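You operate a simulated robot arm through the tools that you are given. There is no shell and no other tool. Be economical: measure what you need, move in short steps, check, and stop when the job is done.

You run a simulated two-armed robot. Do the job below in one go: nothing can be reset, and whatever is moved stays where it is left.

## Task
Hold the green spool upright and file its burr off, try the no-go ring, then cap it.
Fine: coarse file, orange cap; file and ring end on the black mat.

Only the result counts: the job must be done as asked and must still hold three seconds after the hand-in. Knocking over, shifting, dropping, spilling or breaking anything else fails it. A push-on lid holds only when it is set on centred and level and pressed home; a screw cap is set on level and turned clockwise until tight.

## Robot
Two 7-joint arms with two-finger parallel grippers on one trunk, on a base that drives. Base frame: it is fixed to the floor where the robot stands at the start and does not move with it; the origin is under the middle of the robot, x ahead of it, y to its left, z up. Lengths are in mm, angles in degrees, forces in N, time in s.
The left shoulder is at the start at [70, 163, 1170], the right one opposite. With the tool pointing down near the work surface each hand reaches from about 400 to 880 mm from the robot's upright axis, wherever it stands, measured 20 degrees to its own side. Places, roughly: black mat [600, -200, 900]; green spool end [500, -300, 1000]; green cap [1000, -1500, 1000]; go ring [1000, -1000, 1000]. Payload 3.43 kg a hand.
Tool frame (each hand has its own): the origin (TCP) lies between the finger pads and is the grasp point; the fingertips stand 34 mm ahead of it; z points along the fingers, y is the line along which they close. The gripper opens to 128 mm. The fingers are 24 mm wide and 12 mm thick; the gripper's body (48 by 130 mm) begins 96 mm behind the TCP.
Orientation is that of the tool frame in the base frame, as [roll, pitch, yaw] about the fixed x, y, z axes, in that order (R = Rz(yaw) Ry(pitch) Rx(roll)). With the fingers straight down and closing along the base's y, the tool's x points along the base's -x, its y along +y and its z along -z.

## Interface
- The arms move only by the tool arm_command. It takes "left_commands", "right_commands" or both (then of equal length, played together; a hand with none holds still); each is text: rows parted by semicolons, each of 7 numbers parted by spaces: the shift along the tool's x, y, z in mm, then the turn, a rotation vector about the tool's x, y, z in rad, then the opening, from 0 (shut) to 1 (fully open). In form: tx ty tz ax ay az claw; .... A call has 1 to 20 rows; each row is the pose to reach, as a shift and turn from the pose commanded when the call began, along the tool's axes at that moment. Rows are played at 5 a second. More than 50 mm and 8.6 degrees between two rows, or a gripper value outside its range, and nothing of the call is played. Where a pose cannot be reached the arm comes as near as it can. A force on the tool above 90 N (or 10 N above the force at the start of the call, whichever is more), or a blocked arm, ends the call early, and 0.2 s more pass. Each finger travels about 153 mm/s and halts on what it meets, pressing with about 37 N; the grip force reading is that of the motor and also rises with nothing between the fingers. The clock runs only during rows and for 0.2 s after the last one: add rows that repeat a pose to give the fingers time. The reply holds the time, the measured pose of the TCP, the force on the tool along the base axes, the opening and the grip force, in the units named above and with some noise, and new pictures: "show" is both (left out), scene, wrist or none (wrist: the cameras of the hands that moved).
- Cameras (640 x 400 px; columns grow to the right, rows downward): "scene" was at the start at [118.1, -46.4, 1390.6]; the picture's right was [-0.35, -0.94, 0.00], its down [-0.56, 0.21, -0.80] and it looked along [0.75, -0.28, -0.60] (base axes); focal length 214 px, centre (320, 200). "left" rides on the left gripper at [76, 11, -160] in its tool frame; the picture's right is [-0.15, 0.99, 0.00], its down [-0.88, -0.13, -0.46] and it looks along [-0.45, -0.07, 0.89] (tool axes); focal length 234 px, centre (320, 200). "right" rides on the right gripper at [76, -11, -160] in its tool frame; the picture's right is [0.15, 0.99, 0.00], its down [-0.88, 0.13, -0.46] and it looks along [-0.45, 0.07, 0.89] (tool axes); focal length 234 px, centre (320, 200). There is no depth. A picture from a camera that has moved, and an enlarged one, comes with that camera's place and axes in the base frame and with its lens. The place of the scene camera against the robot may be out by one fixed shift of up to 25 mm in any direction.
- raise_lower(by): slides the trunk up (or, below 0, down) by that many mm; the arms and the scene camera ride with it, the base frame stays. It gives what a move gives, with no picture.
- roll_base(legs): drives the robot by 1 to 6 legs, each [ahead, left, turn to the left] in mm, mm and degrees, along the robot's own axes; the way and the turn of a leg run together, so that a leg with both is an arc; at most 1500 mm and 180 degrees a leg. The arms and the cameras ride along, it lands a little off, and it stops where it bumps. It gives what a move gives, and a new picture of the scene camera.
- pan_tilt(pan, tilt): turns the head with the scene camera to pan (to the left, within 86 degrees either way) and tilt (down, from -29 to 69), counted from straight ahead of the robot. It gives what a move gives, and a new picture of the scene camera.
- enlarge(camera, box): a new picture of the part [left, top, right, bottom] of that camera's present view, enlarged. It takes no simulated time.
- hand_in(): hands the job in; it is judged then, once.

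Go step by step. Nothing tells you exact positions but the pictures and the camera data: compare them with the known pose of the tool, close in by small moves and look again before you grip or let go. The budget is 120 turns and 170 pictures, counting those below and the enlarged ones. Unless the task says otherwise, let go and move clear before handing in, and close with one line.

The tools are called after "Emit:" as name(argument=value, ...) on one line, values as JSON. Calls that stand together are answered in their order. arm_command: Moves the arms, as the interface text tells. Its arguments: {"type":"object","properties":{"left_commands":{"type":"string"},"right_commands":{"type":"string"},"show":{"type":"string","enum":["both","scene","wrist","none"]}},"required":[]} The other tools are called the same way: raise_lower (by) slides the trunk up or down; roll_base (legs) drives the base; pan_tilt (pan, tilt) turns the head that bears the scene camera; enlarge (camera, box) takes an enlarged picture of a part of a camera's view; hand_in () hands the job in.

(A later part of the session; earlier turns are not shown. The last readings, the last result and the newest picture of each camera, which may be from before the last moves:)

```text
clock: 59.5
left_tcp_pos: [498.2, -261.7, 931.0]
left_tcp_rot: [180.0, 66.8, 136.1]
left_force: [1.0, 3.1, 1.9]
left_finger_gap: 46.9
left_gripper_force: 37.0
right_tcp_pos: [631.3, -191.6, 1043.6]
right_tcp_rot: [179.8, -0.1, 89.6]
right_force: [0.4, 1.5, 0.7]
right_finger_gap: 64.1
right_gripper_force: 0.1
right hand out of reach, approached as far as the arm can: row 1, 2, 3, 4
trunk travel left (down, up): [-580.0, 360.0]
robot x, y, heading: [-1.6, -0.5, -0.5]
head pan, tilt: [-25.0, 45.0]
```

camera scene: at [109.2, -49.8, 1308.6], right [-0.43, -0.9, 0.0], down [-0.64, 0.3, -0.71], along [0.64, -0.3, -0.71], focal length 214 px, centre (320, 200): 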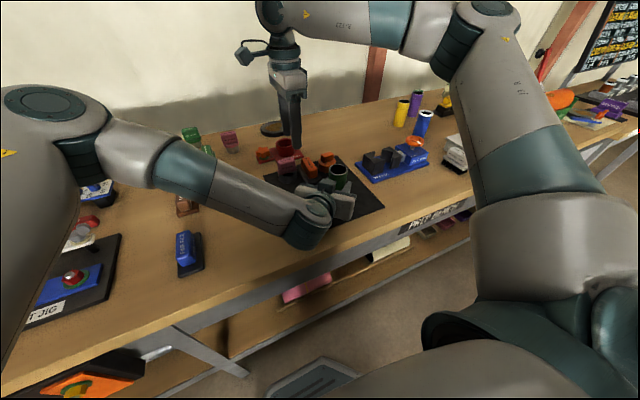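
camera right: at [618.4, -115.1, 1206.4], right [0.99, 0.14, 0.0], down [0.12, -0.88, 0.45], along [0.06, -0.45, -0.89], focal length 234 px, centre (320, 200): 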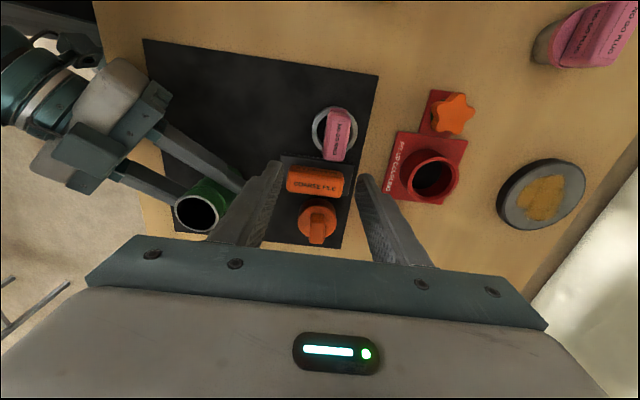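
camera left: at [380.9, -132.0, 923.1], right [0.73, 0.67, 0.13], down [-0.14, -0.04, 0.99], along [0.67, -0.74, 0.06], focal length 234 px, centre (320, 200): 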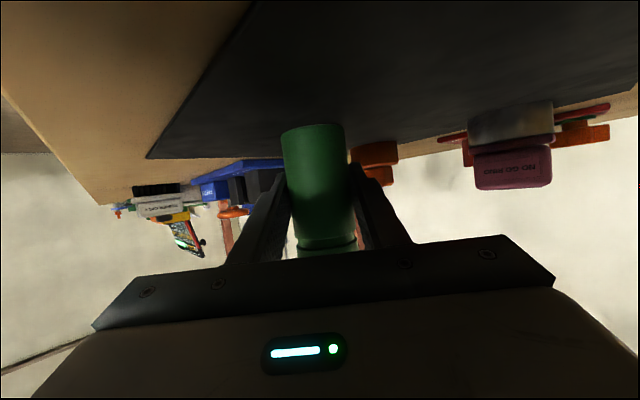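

Emit:
arm_command(right_commands="0 0 0 0 0 -0.148 0.5;0 0 0 0 0 -0.297 0.5;0 0 0 0 0 -0.445 0.5;0 0 0 0 0 -0.593 0.5;0 0 0 0 0 -0.742 0.5;0 0 0 0 0 -0.89 0.5;0 0 0 0 0 -1.038 0.5;0 0 0 0 0 -1.186 0.5;0 0 0 0 0 -1.335 0.5;0 0 0 0 0 -1.483 0.5;0 0 0 0 0 -1.631 0.5;0 0 0 0 0 -1.78 0.5;0 0 0 0 0 -1.928 0.5;0 0 0 0 0 -2.076 0.5;0 0 0 0 0 -2.225 0.5;0 0 0 0 0 -2.373 0.5;0 0 0 0 0 -2.521 0.5;0 0 0 0 0 -2.67 0.5;0 0 0 0 0 -2.818 0.5;0 0 0 0 0 -2.966 0.5", show="none")

```text
clock: 63.7
left_tcp_pos: [500.0, -263.0, 929.8]
left_tcp_rot: [180.0, 66.8, 136.1]
left_force: [-1.0, 2.0, 0.8]
left_finger_gap: 46.7
left_gripper_force: 37.4
right_tcp_pos: [488.4, -120.4, 1020.4]
right_tcp_rot: [-177.8, -0.2, -104.0]
right_force: [-0.1, 0.7, 0.0]
right_finger_gap: 64.0
right_gripper_force: 0.0
right hand out of reach, approached as far as the arm can: row 17, 18, 19, 20
trunk travel left (down, up): [-580.0, 360.0]
robot x, y, heading: [1.0, 2.8, -0.4]
head pan, tilt: [-25.0, 45.0]
```

The hand drifted toward the left arm because that turn is out of its range. I'll raise it first and look.

Emit:
arm_command(right_commands="0 0 -30 0 0 0 0.5;0 0 -60 0 0 0 0.5;0 0 -90 0 0 0 0.5;0 0 -120 0 0 0 0.5")

```text
clock: 64.7
left_tcp_pos: [498.9, -262.3, 929.6]
left_tcp_rot: [180.0, 66.7, 136.0]
left_force: [-1.9, 2.5, 0.8]
left_finger_gap: 46.9
left_gripper_force: 37.3
right_tcp_pos: [470.4, -137.6, 1138.0]
right_tcp_rot: [-177.9, -0.1, -104.1]
right_force: [0.1, 0.3, -0.5]
right_finger_gap: 63.9
right_gripper_force: 0.1
right hand out of reach, approached as far as the arm can: row 2, 3, 4
trunk travel left (down, up): [-580.0, 360.0]
robot x, y, heading: [-1.0, -2.7, -0.3]
head pan, tilt: [-25.0, 45.0]
camera scene: at [108.8, -50.1, 1308.6], right [-0.43, -0.9, 0.0], down [-0.64, 0.3, -0.71], along [0.64, -0.3, -0.71], focal length 214 px, centre (320, 200)
camera right: at [458.0, -211.0, 1298.3], right [-0.99, 0.1, -0.04], down [0.07, 0.89, 0.45], along [0.08, 0.44, -0.89], focal length 234 px, centre (320, 200)
```

scene: 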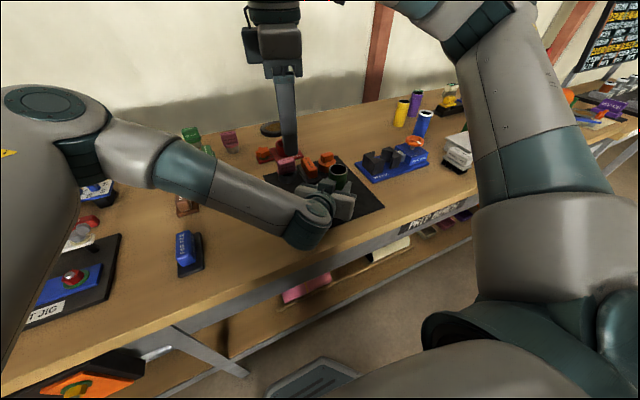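
right: 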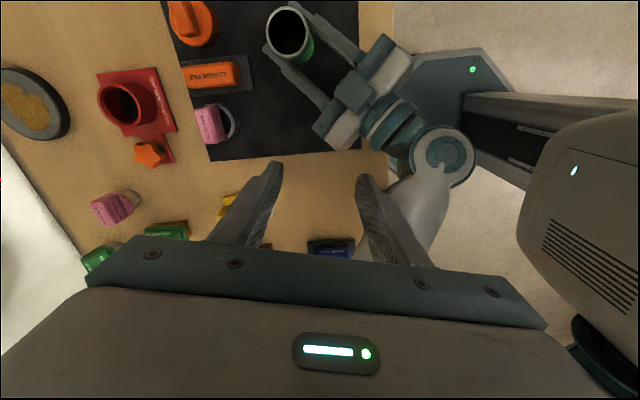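

Nothing was touched. I'll turn back to the normal orientation and move to the ring side.

Emit:
arm_command(right_commands="4 -16 0 0 0 0.133 0.5;9 -33 0 0 0 0.265 0.5;13 -50 0 0 0 0.398 0.5;17 -66 0 0 0 0.53 0.5;22 -83 0 0 0 0.663 0.5;26 -99 0 0 0 0.796 0.5;30 -116 0 0 0 0.928 0.5;34 -132 0 0 0 1.061 0.5;39 -149 0 0 0 1.193 0.5;43 -165 0 0 0 1.326 0.5;43 -165 0 0 0 1.326 0.5", show="none")

```text
clock: 67.1
left_tcp_pos: [499.1, -262.0, 929.5]
left_tcp_rot: [179.9, 66.9, 136.0]
left_force: [-0.1, -0.2, -0.3]
left_finger_gap: 46.8
left_gripper_force: 36.8
right_tcp_pos: [620.3, -221.4, 1144.4]
right_tcp_rot: [-179.4, 1.9, 179.8]
right_force: [-0.3, 0.1, 0.1]
right_finger_gap: 63.9
right_gripper_force: 0.0
trunk travel left (down, up): [-580.0, 360.0]
robot x, y, heading: [0.5, 0.9, -0.5]
head pan, tilt: [-25.0, 45.0]
```

I'll grip the ring's handle along y instead. Levelling the hand and hovering over the ring for a precise look.

Emit:
arm_command(right_commands="-10 20 30 -0.01 0.033 0 0.55;-20 40 60 -0.01 0.033 0 0.55;-25 55 100 -0.01 0.033 0 0.55;-25 55 110 -0.01 0.033 0 0.55;-25 55 110 -0.01 0.033 0 0.55", show="wrist")

Emit:
enlarge(camera="right", box=[240, 100, 400, 220])

```text
clock: 68.3
left_tcp_pos: [498.3, -263.1, 930.3]
left_tcp_rot: [-180.0, 66.9, 136.1]
left_force: [-1.9, 2.3, 0.6]
left_finger_gap: 46.6
left_gripper_force: 36.6
right_tcp_pos: [629.0, -190.6, 1033.6]
right_tcp_rot: [-180.0, 0.1, 179.9]
right_force: [-0.2, 0.6, -0.4]
right_finger_gap: 70.4
right_gripper_force: 0.0
right hand out of reach, approached as far as the arm can: row 1, 2, 3, 4, 5
trunk travel left (down, up): [-580.0, 360.0]
robot x, y, heading: [-0.6, -0.0, -0.0]
head pan, tilt: [-25.0, 45.0]
camera right: at [553.5, -201.4, 1193.2], right [-0.15, 0.99, 0.0], down [0.88, 0.13, 0.46], along [0.45, 0.07, -0.89], focal length 234 px, centre (320, 200)
```

right: 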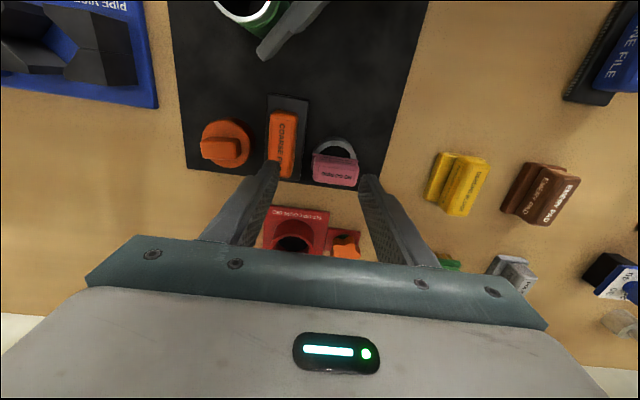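

```text
3.33 times, centred on (320, 160) of right
camera zoom: at [553.5, -201.4, 1193.2], right [-0.15, 0.99, 0.0], down [0.88, 0.13, 0.46], along [0.45, 0.07, -0.89], focal length 781 px, centre (320, 333)
```

zoom: 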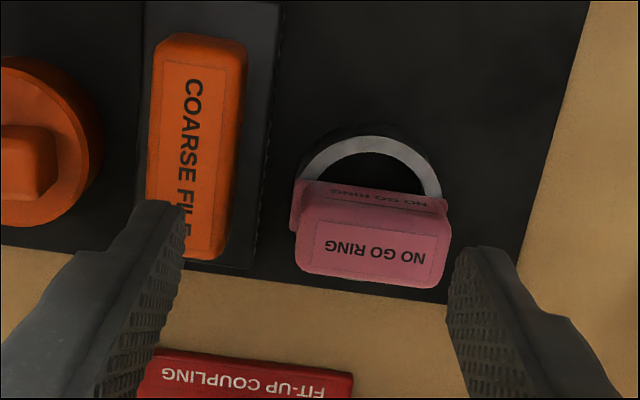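

Reach toward +y is limited here as well. I'll let the spool stand, lift the left hand off vertically with the trunk, and roll the base 110 mm left so the right arm reaches the ring.

Emit:
arm_command(left_commands="0 0 0 0 0 0 0.4;0 0 0 0 0 0 0.5;0 0 0 0 0 0 0.55;0 0 0 0 0 0 0.55", right_commands="0 0 -30 0 0 0 0.55;0 -20 -60 0 0 0 0.55;0 -20 -60 0 0 0 0.55;0 -20 -60 0 0 0 0.55", show="none")

Emit:
enlarge(camera="right", box=[160, 0, 420, 180])

```text
clock: 69.3
left_tcp_pos: [498.9, -263.2, 929.6]
left_tcp_rot: [179.9, 67.0, 136.0]
left_force: [-0.6, -0.3, -0.3]
left_finger_gap: 70.6
left_gripper_force: 0.1
right_tcp_pos: [629.2, -211.2, 1094.6]
right_tcp_rot: [-179.8, 0.1, 180.0]
right_force: [0.1, -0.9, -0.1]
right_finger_gap: 70.6
right_gripper_force: 0.1
trunk travel left (down, up): [-580.0, 360.0]
robot x, y, heading: [0.4, 2.2, -0.3]
head pan, tilt: [-25.0, 45.0]
```

```text
2.22 times, centred on (290, 90) of right
camera zoom: at [553.4, -222.7, 1253.2], right [-0.15, 0.99, 0.0], down [0.88, 0.13, 0.46], along [0.45, 0.06, -0.89], focal length 520 px, centre (387, 444)
```

zoom: 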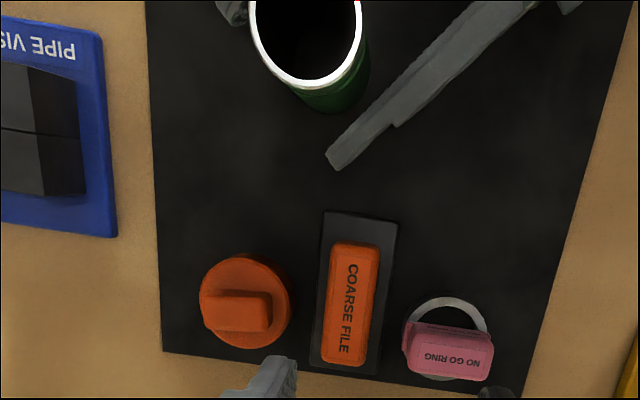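

Emit:
raise_lower(by=120)

Emit:
roll_base(legs=[[0, 110, 0]])

```text
clock: 70.8
left_tcp_pos: [499.5, -261.5, 1049.1]
left_tcp_rot: [-180.0, 66.9, 136.2]
left_force: [-0.9, 0.8, -0.1]
left_finger_gap: 70.4
left_gripper_force: 0.1
right_tcp_pos: [628.6, -210.4, 1213.7]
right_tcp_rot: [-179.8, 0.0, 179.9]
right_force: [-0.2, -0.5, 0.0]
right_finger_gap: 70.3
right_gripper_force: 0.1
trunk travel left (down, up): [-700.0, 240.0]
robot x, y, heading: [0.1, 1.4, -0.4]
head pan, tilt: [-25.0, 45.0]
```

```text
clock: 72.0
left_tcp_pos: [500.1, -154.2, 1050.0]
left_tcp_rot: [179.9, 66.8, 136.1]
left_force: [-0.3, -0.1, 0.5]
left_finger_gap: 70.5
left_gripper_force: 0.0
right_tcp_pos: [630.4, -103.9, 1213.7]
right_tcp_rot: [-179.8, 0.1, 180.0]
right_force: [-0.8, -0.3, -0.1]
right_finger_gap: 70.3
right_gripper_force: 0.0
trunk travel left (down, up): [-700.0, 240.0]
robot x, y, heading: [-2.4, 109.8, -0.5]
head pan, tilt: [-25.0, 45.0]
camera scene: at [110.1, 57.5, 1428.5], right [-0.43, -0.9, 0.0], down [-0.64, 0.3, -0.71], along [0.64, -0.3, -0.71], focal length 214 px, centre (320, 200)
```

scene: 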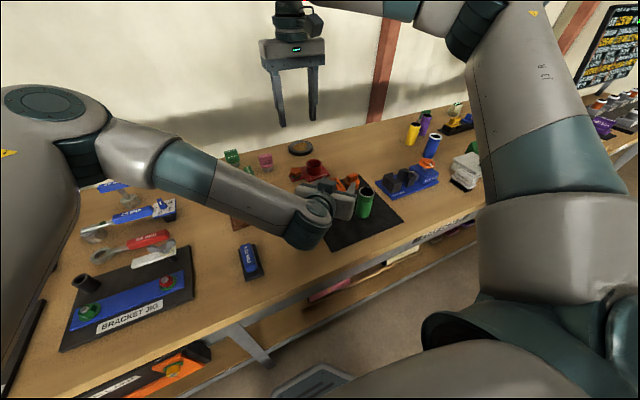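

The spool stands free. I'll bring the right hand over the ring's handle at (646,-166).

Emit:
arm_command(right_commands="-8 -31 15 0 0 0 0.55;-16 -60 30 0 0 0 0.55;-16 -62 75 0 0 0 0.55;-16 -62 120 0 0 0 0.55;-16 -62 165 0 0 0 0.55;-16 -62 205 0 0 0 0.55;-16 -62 214 0 0 0 0.55;-16 -62 214 0 0 0 0.55", show="wrist")

Emit:
enlarge(camera="right", box=[240, 100, 400, 220])

```text
clock: 73.8
left_tcp_pos: [498.9, -154.7, 1050.3]
left_tcp_rot: [180.0, 66.8, 136.0]
left_force: [-0.4, -0.4, 0.3]
left_finger_gap: 70.4
left_gripper_force: 0.0
right_tcp_pos: [646.0, -165.9, 998.9]
right_tcp_rot: [-179.9, 0.1, -180.0]
right_force: [-0.4, 0.3, -0.1]
right_finger_gap: 70.5
right_gripper_force: 0.1
trunk travel left (down, up): [-700.0, 240.0]
robot x, y, heading: [2.6, 108.4, -0.1]
head pan, tilt: [-25.0, 45.0]
camera right: at [571.1, -177.0, 1158.3], right [-0.15, 0.99, 0.0], down [0.88, 0.13, 0.46], along [0.45, 0.06, -0.89], focal length 234 px, centre (320, 200)
```

right: 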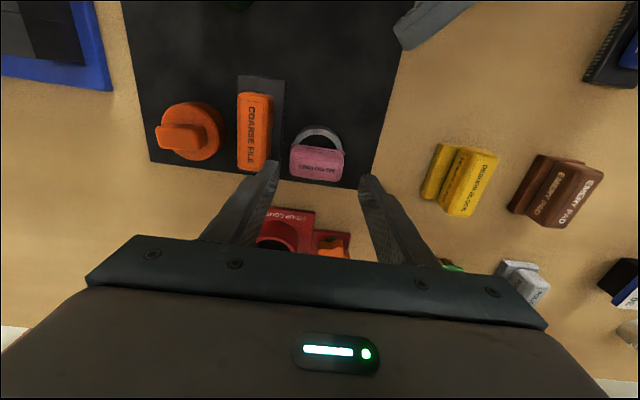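

```text
3.33 times, centred on (320, 160) of right
camera zoom: at [571.1, -177.0, 1158.3], right [-0.15, 0.99, 0.0], down [0.88, 0.13, 0.46], along [0.45, 0.06, -0.89], focal length 781 px, centre (320, 333)
```

zoom: 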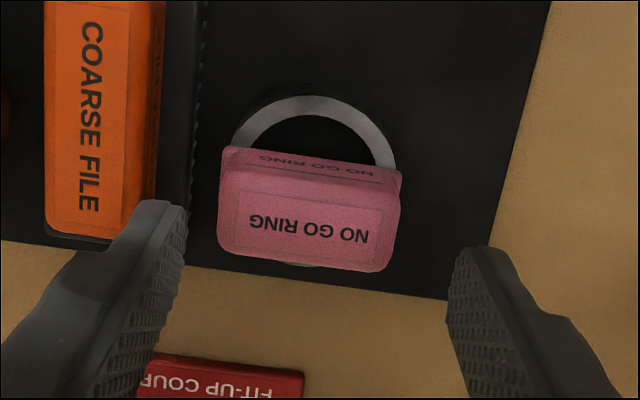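

Emit:
arm_command(right_commands="-1 -1 25 0 0 0 0.55;-2 -1 45 0 0 0 0.55;-2 -1 52 0 0 0 0.55;-2 -1 52 0 0 0 0.55", show="wrist")

Emit:
enlarge(camera="right", box=[240, 100, 400, 220])

Emit:
enlarge(camera="left", box=[240, 0, 640, 250])

```text
clock: 74.8
left_tcp_pos: [499.6, -152.9, 1050.6]
left_tcp_rot: [-180.0, 66.7, 136.1]
left_force: [0.1, 0.5, -0.4]
left_finger_gap: 70.3
left_gripper_force: 0.1
right_tcp_pos: [648.4, -168.4, 946.5]
right_tcp_rot: [-179.9, 0.2, -180.0]
right_force: [-0.1, 0.6, 0.8]
right_finger_gap: 70.6
right_gripper_force: 0.1
trunk travel left (down, up): [-700.0, 240.0]
robot x, y, heading: [2.7, 107.9, -0.3]
head pan, tilt: [-25.0, 45.0]
camera right: at [573.1, -178.2, 1105.7], right [-0.15, 0.99, 0.0], down [0.88, 0.13, 0.46], along [0.45, 0.06, -0.89], focal length 234 px, centre (320, 200)
```

right: 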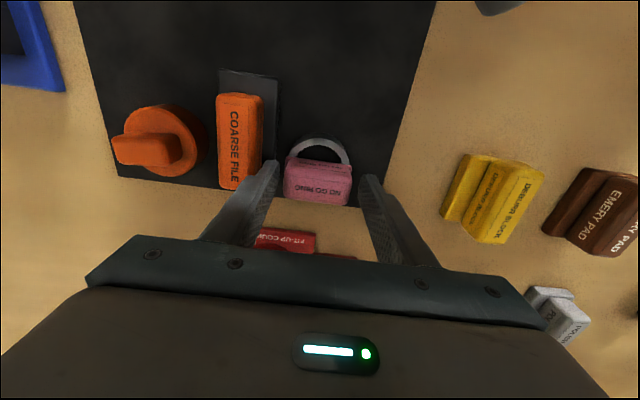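

```text
3.33 times, centred on (320, 160) of right
camera zoom: at [573.1, -178.2, 1105.7], right [-0.15, 0.99, 0.0], down [0.88, 0.13, 0.46], along [0.45, 0.06, -0.89], focal length 781 px, centre (320, 333)
```

zoom: 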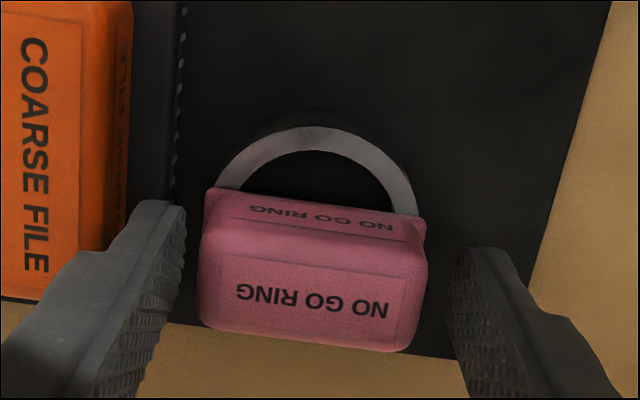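

```text
1.60 times, centred on (440, 125) of left
camera zoom: at [381.0, -23.8, 1043.1], right [0.73, 0.67, 0.13], down [-0.14, -0.04, 0.99], along [0.67, -0.74, 0.06], focal length 375 px, centre (128, 320)
```

zoom: 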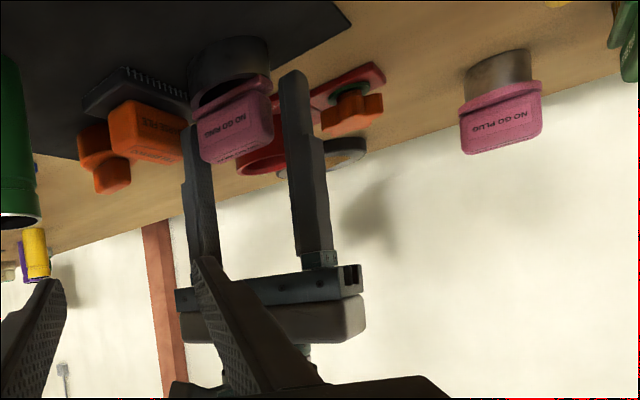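

Fingers straddle the handle symmetrically. Closing and lifting slightly.

Emit:
arm_command(right_commands="0 0 0 0 0 0 0.45;0 0 0 0 0 0 0.38;0 0 0 0 0 0 0.2;0 0 0 0 0 0 0;0 0 0 0 0 0 0;0 0 -15 0 0 0 0;0 0 -40 0 0 0 0;0 0 -80 0 0 0 0;0 0 -80 0 0 0 0")

Emit:
enlarge(camera="right", box=[240, 100, 400, 220])

Emit:
enlarge(camera="left", box=[240, 0, 640, 250])

```text
clock: 76.8
left_tcp_pos: [500.8, -154.4, 1048.5]
left_tcp_rot: [180.0, 66.7, 136.2]
left_force: [0.5, -0.1, -0.5]
left_finger_gap: 70.3
left_gripper_force: 0.2
right_tcp_pos: [648.8, -167.4, 1029.3]
right_tcp_rot: [-179.9, 0.0, -179.9]
right_force: [-0.6, -0.5, -1.9]
right_finger_gap: 57.1
right_gripper_force: 36.9
trunk travel left (down, up): [-700.0, 240.0]
robot x, y, heading: [0.6, 112.4, -0.5]
head pan, tilt: [-25.0, 45.0]
camera scene: at [110.9, 57.6, 1428.4], right [-0.43, -0.9, 0.0], down [-0.64, 0.3, -0.71], along [0.64, -0.3, -0.71], focal length 214 px, centre (320, 200)
camera right: at [574.0, -178.5, 1188.7], right [-0.15, 0.99, 0.0], down [0.88, 0.13, 0.46], along [0.45, 0.07, -0.89], focal length 234 px, centre (320, 200)
```

scene: 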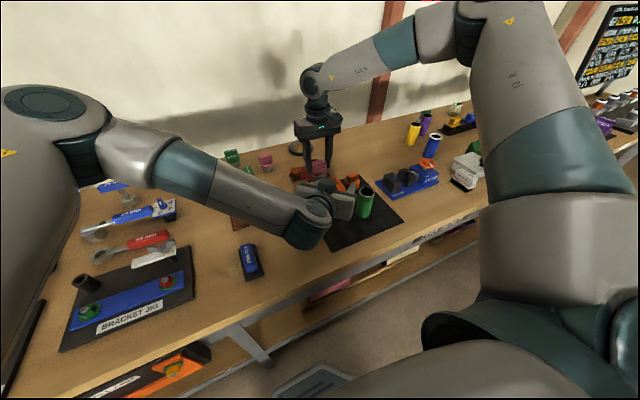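
right: 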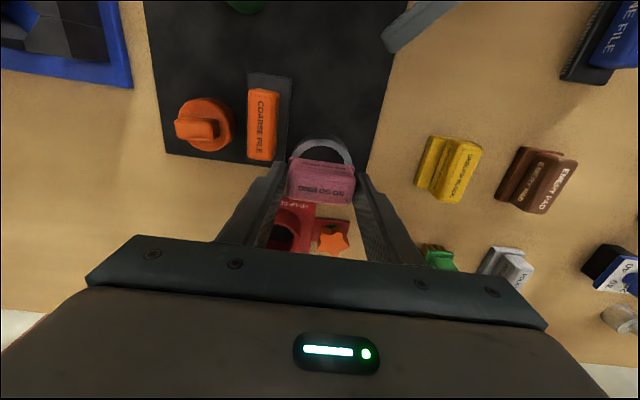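

```text
3.33 times, centred on (320, 160) of right
camera zoom: at [574.0, -178.5, 1188.7], right [-0.15, 0.99, 0.0], down [0.88, 0.13, 0.46], along [0.45, 0.07, -0.89], focal length 781 px, centre (320, 333)
```

zoom: 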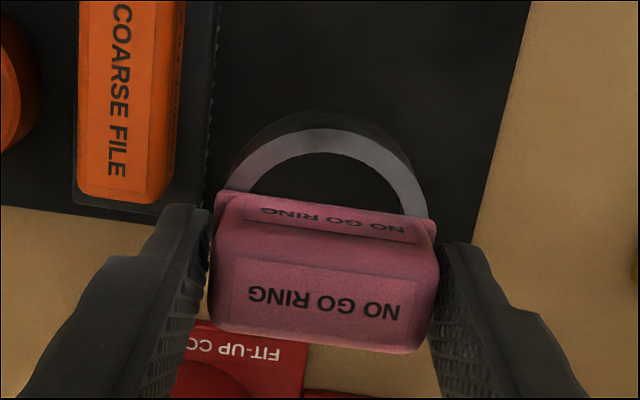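

```text
1.60 times, centred on (440, 125) of left
camera zoom: at [381.5, -24.0, 1042.8], right [0.73, 0.67, 0.13], down [-0.14, -0.04, 0.99], along [0.67, -0.74, 0.06], focal length 375 px, centre (128, 320)
```

zoom: 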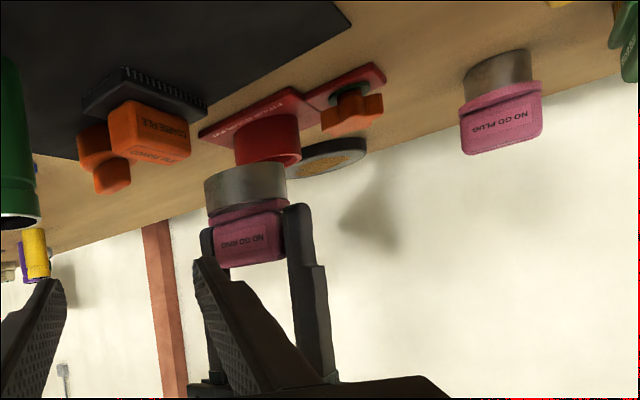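

The ring is held. I'll raise it out of the way and bring the left hand back over the spool.

Emit:
arm_command(left_commands="0 0 0 0 0 0 0.55;0 0 0 0 0 0 0.55;0 0 0 0 0 0 0.55;-8 -20 18 0 0 0 0.55;-15 -40 35 0 0 0 0.55;-23 -60 53 0 0 0 0.55;-30 -79 71 0 0 0 0.7;-30 -79 71 0 0 0 0.7", right_commands="0 0 -40 0 0 0 0;0 0 -80 0 0 0 0;0 -20 -120 0 0 0 0;0 -50 -150 0 0 0 0;0 -80 -180 0 0 0 0;0 -110 -205 0 0 0 0;0 -120 -215 0 0 0 0;0 -120 -215 0 0 0 0")

Emit:
enlarge(camera="right", box=[220, 0, 480, 160])

```text
clock: 78.6
left_tcp_pos: [501.2, -263.7, 1050.2]
left_tcp_rot: [-179.9, 66.8, 136.2]
left_force: [0.4, 0.0, 0.0]
left_finger_gap: 89.6
left_gripper_force: 0.0
right_tcp_pos: [649.4, -285.0, 1243.9]
right_tcp_rot: [-179.8, -0.1, -180.0]
right_force: [0.6, 0.6, -1.3]
right_finger_gap: 57.4
right_gripper_force: 36.9
trunk travel left (down, up): [-700.0, 240.0]
robot x, y, heading: [0.3, 109.3, -0.4]
head pan, tilt: [-25.0, 45.0]
camera scene: at [110.5, 58.9, 1428.5], right [-0.43, -0.9, 0.0], down [-0.64, 0.3, -0.71], along [0.64, -0.3, -0.71], focal length 214 px, centre (320, 200)
camera right: at [573.5, -296.0, 1403.2], right [-0.15, 0.99, 0.0], down [0.88, 0.13, 0.46], along [0.45, 0.06, -0.89], focal length 234 px, centre (320, 200)
camera left: at [382.0, -132.5, 1043.8], right [0.73, 0.67, 0.13], down [-0.14, -0.04, 0.99], along [0.67, -0.74, 0.06], focal length 234 px, centre (320, 200)
```

scene: 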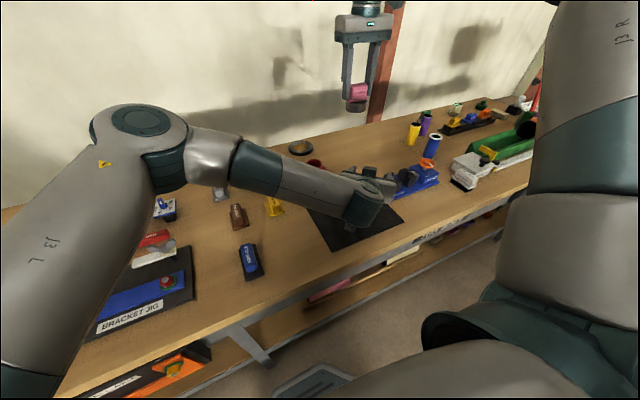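
right: 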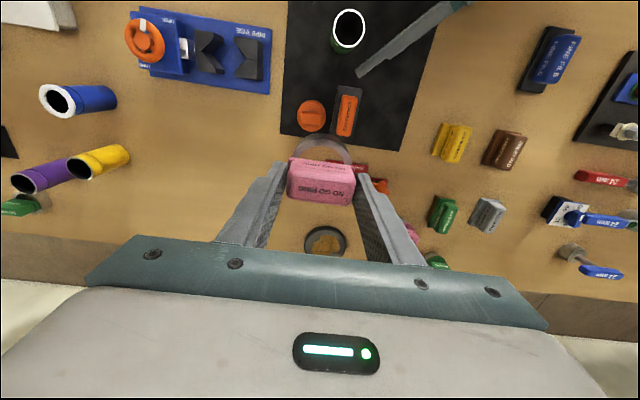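
left: 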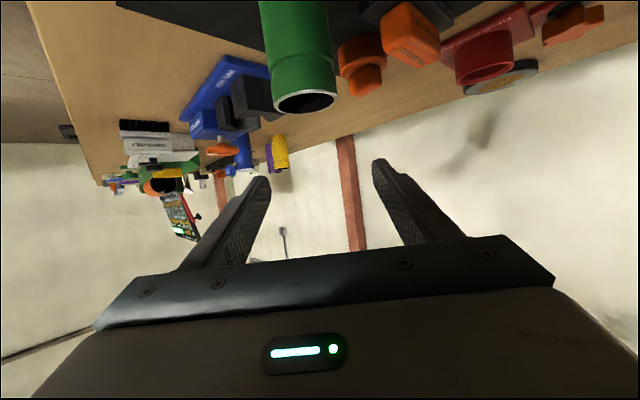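

```text
2.46 times, centred on (350, 80) of right
camera zoom: at [573.5, -296.0, 1403.2], right [-0.15, 0.99, 0.0], down [0.88, 0.13, 0.46], along [0.45, 0.06, -0.89], focal length 576 px, centre (246, 495)
```

zoom: 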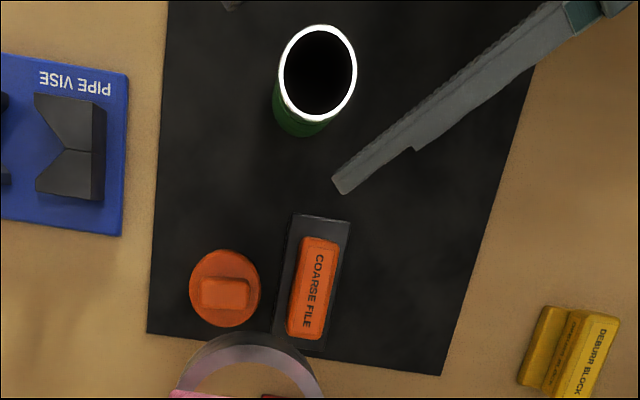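

The left hand is centred above the spool again. Lowering the trunk 120 mm and regripping.

Emit:
raise_lower(by=-120)

Emit:
arm_command(left_commands="0 0 0 0 0 0 0.5;0 0 0 0 0 0 0.42;0 0 0 0 0 0 0.37;0 0 0 0 0 0 0.2;0 0 0 0 0 0 0;0 0 0 0 0 0 0", show="scene")

Emit:
enlarge(camera="right", box=[220, 0, 480, 160])

```text
clock: 80.1
left_tcp_pos: [500.9, -262.5, 929.8]
left_tcp_rot: [180.0, 66.7, 136.1]
left_force: [-0.2, -0.4, 0.0]
left_finger_gap: 89.3
left_gripper_force: 0.0
right_tcp_pos: [649.0, -286.8, 1124.1]
right_tcp_rot: [-179.9, 0.2, -180.0]
right_force: [0.1, -0.3, -1.7]
right_finger_gap: 57.2
right_gripper_force: 37.2
trunk travel left (down, up): [-580.0, 360.0]
robot x, y, heading: [-0.1, 110.4, -0.3]
head pan, tilt: [-25.0, 45.0]
```

```text
clock: 81.5
left_tcp_pos: [499.2, -262.5, 930.2]
left_tcp_rot: [179.9, 66.8, 136.1]
left_force: [-1.9, -2.2, 0.1]
left_finger_gap: 46.8
left_gripper_force: 37.2
right_tcp_pos: [647.7, -285.9, 1123.1]
right_tcp_rot: [-179.9, 0.1, 180.0]
right_force: [-0.8, -0.4, -0.5]
right_finger_gap: 57.4
right_gripper_force: 37.1
trunk travel left (down, up): [-580.0, 360.0]
robot x, y, heading: [-2.3, 107.8, -0.2]
head pan, tilt: [-25.0, 45.0]
camera scene: at [109.8, 57.7, 1308.6], right [-0.43, -0.9, 0.0], down [-0.64, 0.3, -0.71], along [0.64, -0.3, -0.71], focal length 214 px, centre (320, 200)
```

scene: 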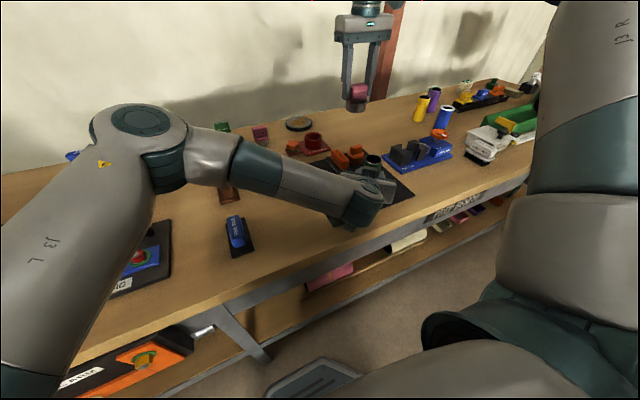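

```text
2.46 times, centred on (350, 80) of right
camera zoom: at [572.8, -297.1, 1283.0], right [-0.15, 0.99, 0.0], down [0.88, 0.13, 0.46], along [0.45, 0.07, -0.89], focal length 576 px, centre (246, 495)
```

zoom: 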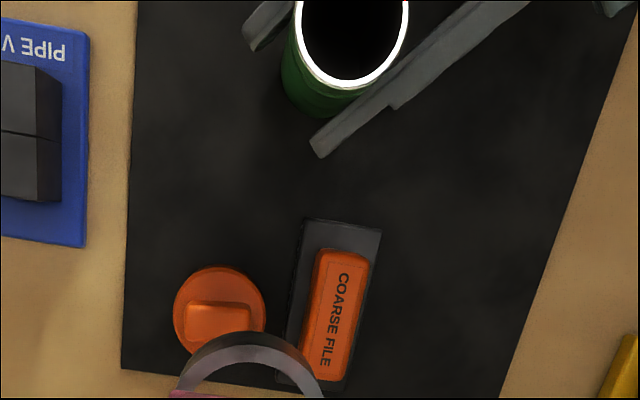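

Spool gripped again (gap 46.8). Now the ring goes over the spool end, hovering 30 mm above to check alignment.

Emit:
arm_command(right_commands="35 6 0 0 0 0 0;70 12 0 0 0 0 0;105 18 10 0 0 0 0;139 23 30 0 0 0 0;139 23 48 0 0 0 0;139 23 48 0 0 0 0")

Emit:
enlarge(camera="right", box=[240, 80, 400, 200])

Emit:
enlarge(camera="scene", box=[330, 100, 430, 180])

```text
clock: 82.9
left_tcp_pos: [500.6, -262.8, 929.8]
left_tcp_rot: [179.8, 66.7, 136.1]
left_force: [-0.3, 2.3, 0.8]
left_finger_gap: 47.1
left_gripper_force: 37.4
right_tcp_pos: [509.3, -264.3, 1074.4]
right_tcp_rot: [-180.0, 0.1, 179.9]
right_force: [0.5, -0.2, -1.1]
right_finger_gap: 57.1
right_gripper_force: 37.6
trunk travel left (down, up): [-580.0, 360.0]
robot x, y, heading: [-2.3, 109.3, -0.1]
head pan, tilt: [-25.0, 45.0]
camera scene: at [109.6, 57.9, 1308.6], right [-0.43, -0.9, 0.0], down [-0.64, 0.3, -0.71], along [0.64, -0.3, -0.71], focal length 214 px, centre (320, 200)
camera right: at [433.3, -275.7, 1233.4], right [-0.15, 0.99, 0.0], down [0.88, 0.13, 0.46], along [0.45, 0.07, -0.89], focal length 234 px, centre (320, 200)
```

scene: 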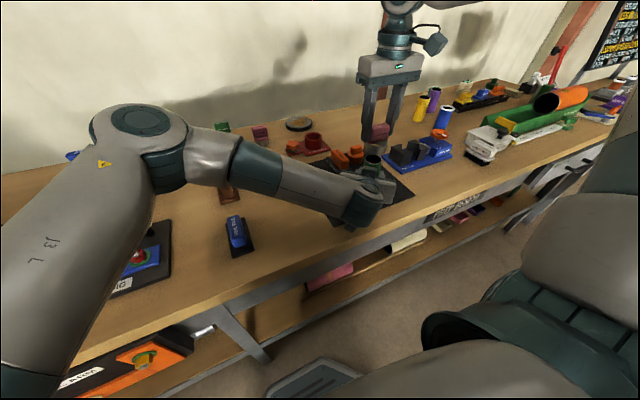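
right: 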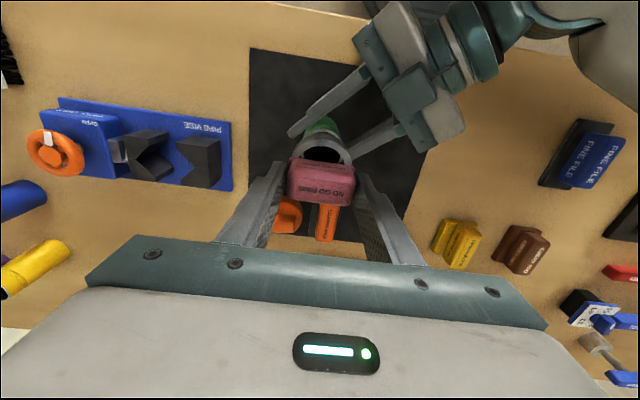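

```text
3.33 times, centred on (320, 140) of right
camera zoom: at [433.3, -275.7, 1233.4], right [-0.15, 0.99, 0.0], down [0.88, 0.13, 0.46], along [0.45, 0.07, -0.89], focal length 781 px, centre (320, 400)
```

zoom: 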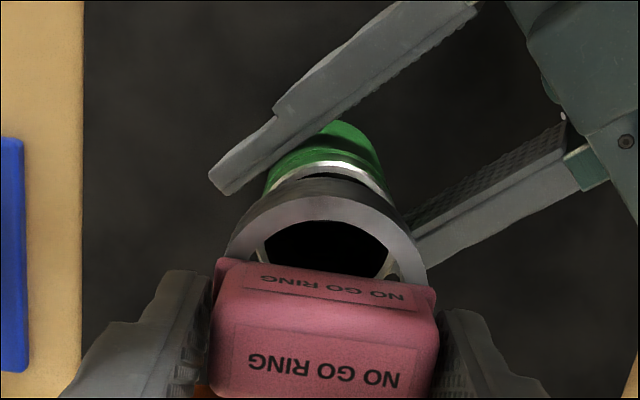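

```text
5.00 times, centred on (380, 140) of scene
camera zoom: at [109.6, 57.9, 1308.6], right [-0.43, -0.9, 0.0], down [-0.64, 0.3, -0.71], along [0.64, -0.3, -0.71], focal length 1072 px, centre (20, 500)
```

zoom: 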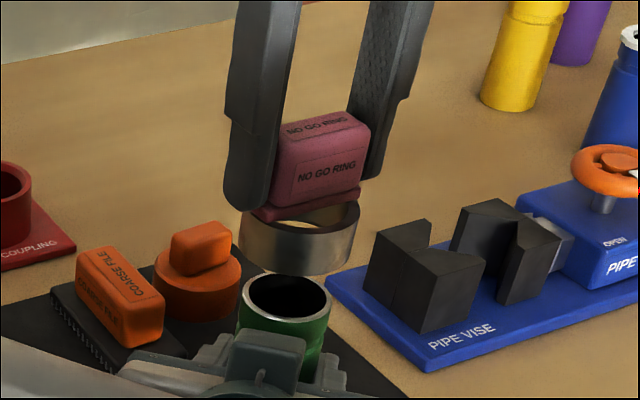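

Alignment is within a few mm; I'll correct by about (-2.5,+1.5) and lower onto the spool end until light contact.

Emit:
arm_command(right_commands="2.5 1.5 8 0 0 0 0;2.5 1.5 16 0 0 0 0;2.5 1.5 22 0 0 0 0;2.5 1.5 25 0 0 0 0;2.5 1.5 26 0 0 0 0;2.5 1.5 26 0 0 0 0", show="none")

Emit:
enlarge(camera="scene", box=[345, 110, 405, 180])

Emit:
enlarge(camera="right", box=[260, 80, 380, 200])

```text
clock: 84.3
left_tcp_pos: [500.6, -263.1, 930.4]
left_tcp_rot: [180.0, 66.7, 136.2]
left_force: [-1.3, 1.5, 0.9]
left_finger_gap: 47.2
left_gripper_force: 36.6
right_tcp_pos: [506.9, -261.8, 1049.5]
right_tcp_rot: [-179.9, 0.0, -180.0]
right_force: [0.2, 0.5, -1.6]
right_finger_gap: 57.4
right_gripper_force: 37.1
trunk travel left (down, up): [-580.0, 360.0]
robot x, y, heading: [-1.2, 108.5, -0.4]
head pan, tilt: [-25.0, 45.0]
```

```text
5.71 times, centred on (375, 145) of scene
camera zoom: at [109.9, 58.1, 1308.6], right [-0.43, -0.9, 0.0], down [-0.64, 0.3, -0.71], along [0.64, -0.3, -0.71], focal length 1226 px, centre (6, 514)
```

zoom: 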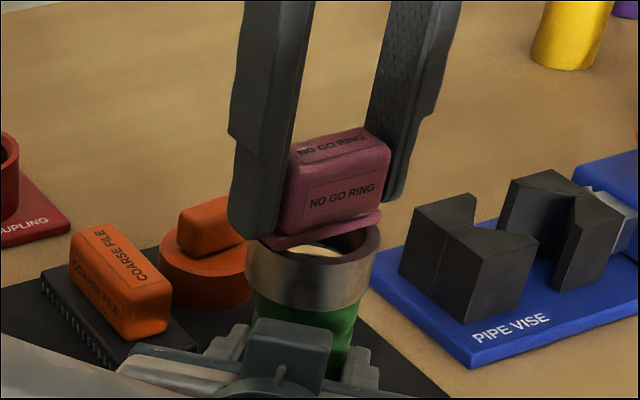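

```text
3.33 times, centred on (320, 140) of right
camera zoom: at [431.4, -272.4, 1208.4], right [-0.15, 0.99, 0.0], down [0.88, 0.13, 0.46], along [0.45, 0.06, -0.89], focal length 781 px, centre (320, 400)
```

zoom: 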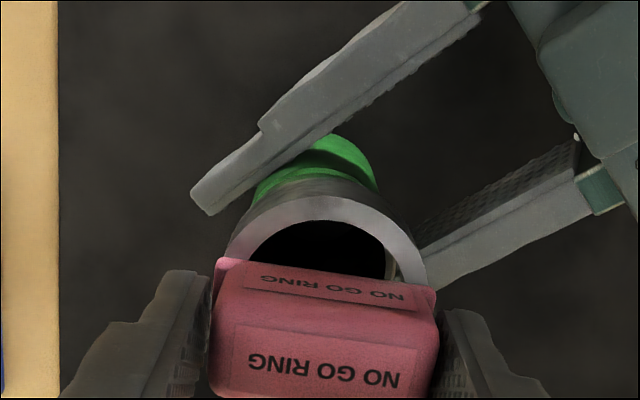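

Emit:
arm_command(right_commands="0 -1 1 0 0 0 0;0 -1 2 0 0 0 0;0 -1 3 0 0 0 0;0 -1 4 0 0 0 0;0 -1 5 0 0 0 0", show="none")

```text
clock: 85.5
left_tcp_pos: [500.1, -263.2, 929.7]
left_tcp_rot: [179.8, 66.7, 136.1]
left_force: [5.5, -4.1, -8.2]
left_finger_gap: 46.9
left_gripper_force: 37.1
right_tcp_pos: [507.7, -262.3, 1047.1]
right_tcp_rot: [-179.9, 0.3, -180.0]
right_force: [-2.2, -2.8, 26.6]
right_finger_gap: 57.5
right_gripper_force: 36.7
trunk travel left (down, up): [-580.0, 360.0]
robot x, y, heading: [-0.1, 109.0, -0.2]
head pan, tilt: [-25.0, 45.0]
```

The ring rests on the rim with 27 N and does not go on, as expected. I'll hold briefly, then lift it and carry it back above its place on the mat.

Emit:
arm_command(right_commands="0 0 0 0 0 0 0;0 0 0 0 0 0 0;0 0 0 0 0 0 0;0 0 -15 0 0 0 0;0 0 -50 0 0 0 0;-30 15 -75 0 0 0 0;-70 35 -75 0 0 0 0;-110 60 -75 0 0 0 0;-140 90 -75 0 0 0 0;-140 95 -75 0 0 0 0;-140 95 -75 0 0 0 0", show="wrist")

Emit:
enlarge(camera="scene", box=[320, 100, 420, 180])

```text
clock: 87.9
left_tcp_pos: [501.1, -263.5, 930.8]
left_tcp_rot: [-180.0, 66.8, 136.1]
left_force: [-1.4, 0.4, -0.5]
left_finger_gap: 46.9
left_gripper_force: 36.8
right_tcp_pos: [648.2, -166.9, 1119.3]
right_tcp_rot: [-179.9, 0.0, 179.9]
right_force: [0.7, -0.3, -1.3]
right_finger_gap: 57.2
right_gripper_force: 37.0
trunk travel left (down, up): [-580.0, 360.0]
robot x, y, heading: [3.7, 106.9, -0.1]
head pan, tilt: [-25.0, 45.0]
camera right: at [572.7, -178.1, 1278.8], right [-0.15, 0.99, 0.0], down [0.88, 0.13, 0.46], along [0.45, 0.06, -0.89], focal length 234 px, centre (320, 200)
```

right: 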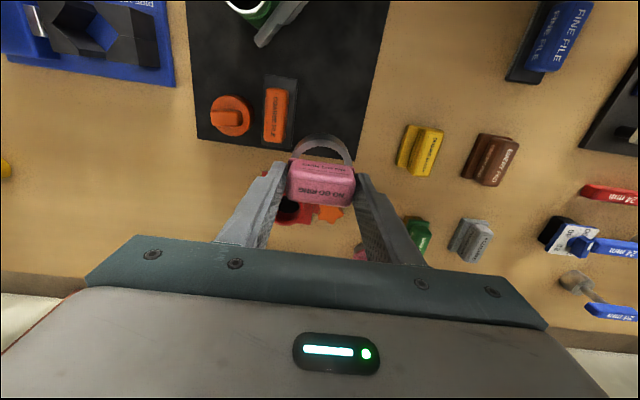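

```text
5.00 times, centred on (370, 140) of scene
camera zoom: at [110.3, 58.2, 1308.5], right [-0.43, -0.9, 0.0], down [-0.64, 0.3, -0.71], along [0.64, -0.3, -0.71], focal length 1072 px, centre (70, 500)
```

zoom: 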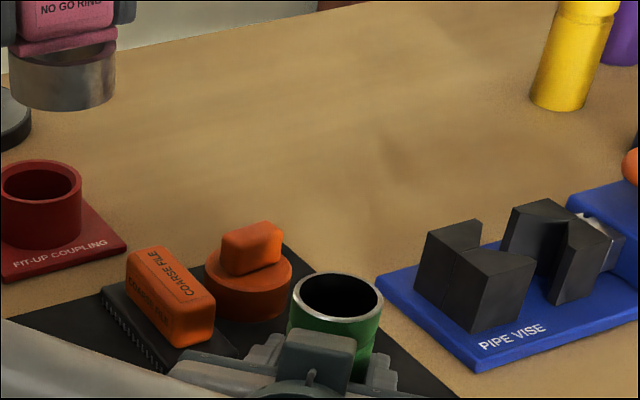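

Emit:
arm_command(right_commands="3 5 45 0 0 0 0;3 5 90 0 0 0 0;3 5 135 0 0 0 0;3 5 160 0 0 0 0;3 5 168 0 0 0 0;3 5 170 0 0 0 0;3 5 171 0 0 0 0;3 5 172 0 0 0 0;3 5 173 0 0 0 0;3 5 173 0 0 0 0", show="wrist")

```text
clock: 90.1
left_tcp_pos: [500.6, -263.8, 931.5]
left_tcp_rot: [179.9, 66.8, 136.0]
left_force: [-2.3, -0.4, 1.9]
left_finger_gap: 46.5
left_gripper_force: 37.3
right_tcp_pos: [644.3, -163.0, 945.6]
right_tcp_rot: [-179.9, 0.1, 180.0]
right_force: [0.6, -0.3, -1.4]
right_finger_gap: 57.3
right_gripper_force: 37.0
trunk travel left (down, up): [-580.0, 360.0]
robot x, y, heading: [-0.3, 107.7, -0.3]
head pan, tilt: [-25.0, 45.0]
camera right: at [569.0, -173.3, 1105.8], right [-0.15, 0.99, 0.0], down [0.88, 0.13, 0.46], along [0.45, 0.07, -0.89], focal length 234 px, centre (320, 200)
```

right: 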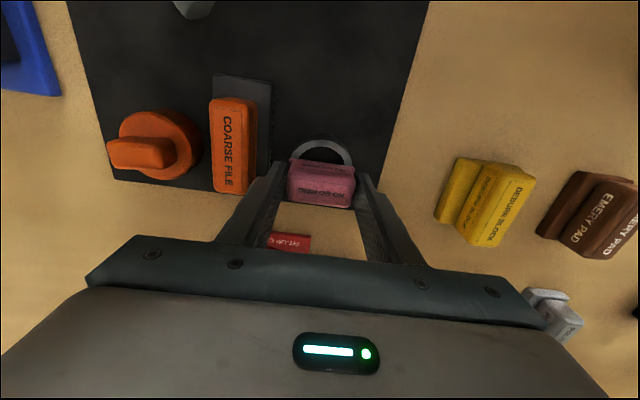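

Emit:
arm_command(right_commands="0 0 1 0 0 0 0;0 0 2 0 0 0 0;0 0 2.5 0 0 0 0;0 0 2.5 0 0 0 0", show="none")

```text
clock: 91.1
left_tcp_pos: [499.3, -262.4, 930.5]
left_tcp_rot: [179.9, 67.0, 136.1]
left_force: [0.2, 0.4, 0.3]
left_finger_gap: 46.6
left_gripper_force: 36.8
right_tcp_pos: [643.4, -162.5, 944.5]
right_tcp_rot: [-179.9, 0.3, 180.0]
right_force: [2.8, -2.2, 15.7]
right_finger_gap: 57.3
right_gripper_force: 37.2
trunk travel left (down, up): [-580.0, 360.0]
robot x, y, heading: [-0.8, 109.4, -0.3]
head pan, tilt: [-25.0, 45.0]
```

The ring sits on the mat. Releasing, rising, and moving over the orange cap.

Emit:
arm_command(right_commands="0 0 -2 0 0 0 0.5;0 0 -2 0 0 0 0.54;0 0 -2 0 0 0 0.54;0 0 -30 0 0 0 0.54;0 0 -70 0 0 0 0.54;0 0 -105 0 0 0 0.5;1 -35 -105 0 0 0 0.4;2 -75 -105 0 0 0 0.4;3 -115 -105 0 0 0 0.4;3 -145 -105 0 0 0 0.4;3 -145 -105 0 0 0 0.4", show="wrist")

Emit:
enlarge(camera="right", box=[240, 80, 440, 220])

```text
clock: 93.5
left_tcp_pos: [500.0, -264.1, 931.0]
left_tcp_rot: [180.0, 66.8, 136.1]
left_force: [-1.4, 0.2, -0.2]
left_finger_gap: 46.8
left_gripper_force: 37.2
right_tcp_pos: [641.7, -308.4, 1048.4]
right_tcp_rot: [-179.9, 0.0, 180.0]
right_force: [-0.7, 0.3, 0.3]
right_finger_gap: 51.1
right_gripper_force: 0.0
trunk travel left (down, up): [-580.0, 360.0]
robot x, y, heading: [0.8, 111.2, -0.3]
head pan, tilt: [-25.0, 45.0]
camera right: at [565.0, -319.6, 1207.6], right [-0.15, 0.99, 0.0], down [0.88, 0.13, 0.46], along [0.45, 0.06, -0.89], focal length 234 px, centre (320, 200)
```

right: 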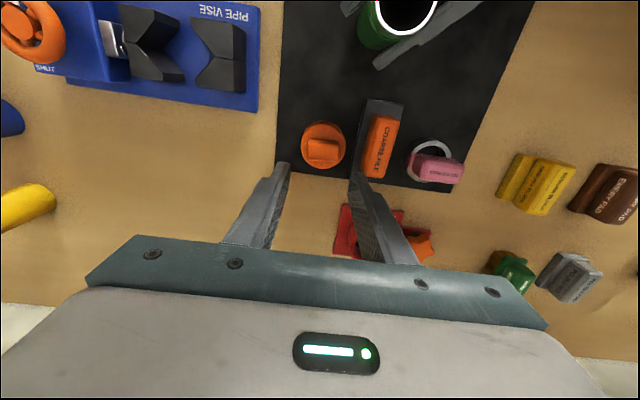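

```text
2.86 times, centred on (340, 150) of right
camera zoom: at [565.0, -319.6, 1207.6], right [-0.15, 0.99, 0.0], down [0.88, 0.13, 0.46], along [0.45, 0.06, -0.89], focal length 669 px, centre (263, 343)
```

zoom: 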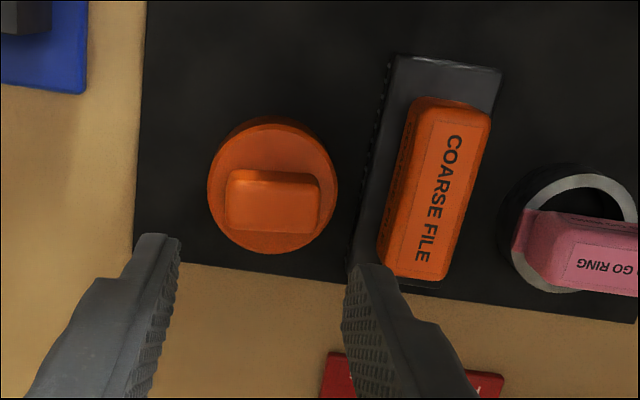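

The cap (about 59 mm wide) with a bar 40 mm along y is centred at (639,-306.5). I'll lower around its bar.

Emit:
arm_command(right_commands="2.5 2 40 0 0 0 0.42;2.5 2 80 0 0 0 0.42;2.5 2 100 0 0 0 0.42;2.5 2 104 0 0 0 0.42;2.5 2 104 0 0 0 0.42", show="wrist")

Emit:
enlarge(camera="scene", box=[320, 120, 400, 180])

Emit:
enlarge(camera="left", box=[320, 80, 480, 220])

```text
clock: 94.7
left_tcp_pos: [500.7, -263.6, 930.0]
left_tcp_rot: [179.9, 66.8, 136.0]
left_force: [-1.0, -0.9, 0.3]
left_finger_gap: 46.7
left_gripper_force: 37.0
right_tcp_pos: [638.5, -307.1, 944.0]
right_tcp_rot: [-179.9, 0.0, 179.9]
right_force: [0.1, -0.6, -0.7]
right_finger_gap: 54.1
right_gripper_force: 0.1
trunk travel left (down, up): [-580.0, 360.0]
robot x, y, heading: [0.2, 109.5, -0.0]
head pan, tilt: [-25.0, 45.0]
camera right: at [562.8, -317.6, 1103.6], right [-0.15, 0.99, 0.0], down [0.88, 0.13, 0.46], along [0.45, 0.07, -0.89], focal length 234 px, centre (320, 200)
```

right: 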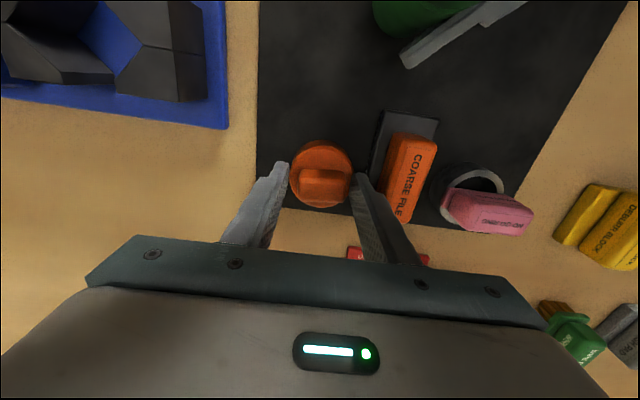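

```text
6.67 times, centred on (360, 150) of scene
camera zoom: at [109.9, 57.9, 1308.6], right [-0.43, -0.9, 0.0], down [-0.64, 0.3, -0.71], along [0.64, -0.3, -0.71], focal length 1430 px, centre (53, 533)
```

zoom: 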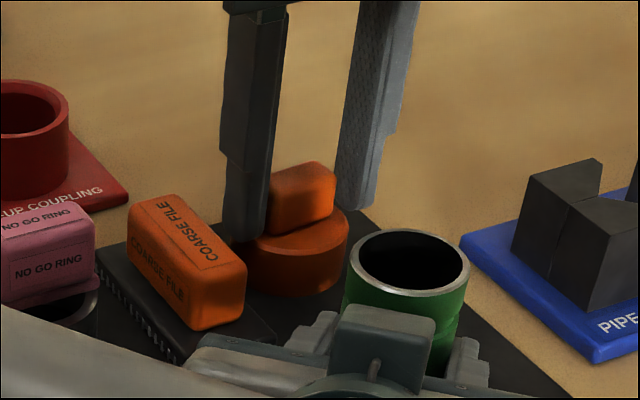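

```text
2.86 times, centred on (400, 150) of left
camera zoom: at [381.6, -133.0, 923.9], right [0.73, 0.67, 0.14], down [-0.14, -0.04, 0.99], along [0.67, -0.74, 0.06], focal length 669 px, centre (91, 343)
```

zoom: 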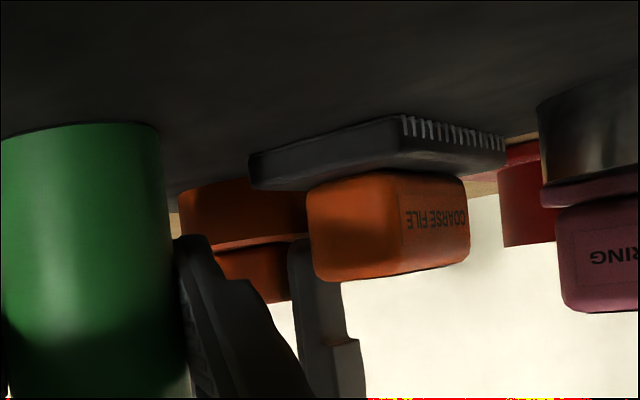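

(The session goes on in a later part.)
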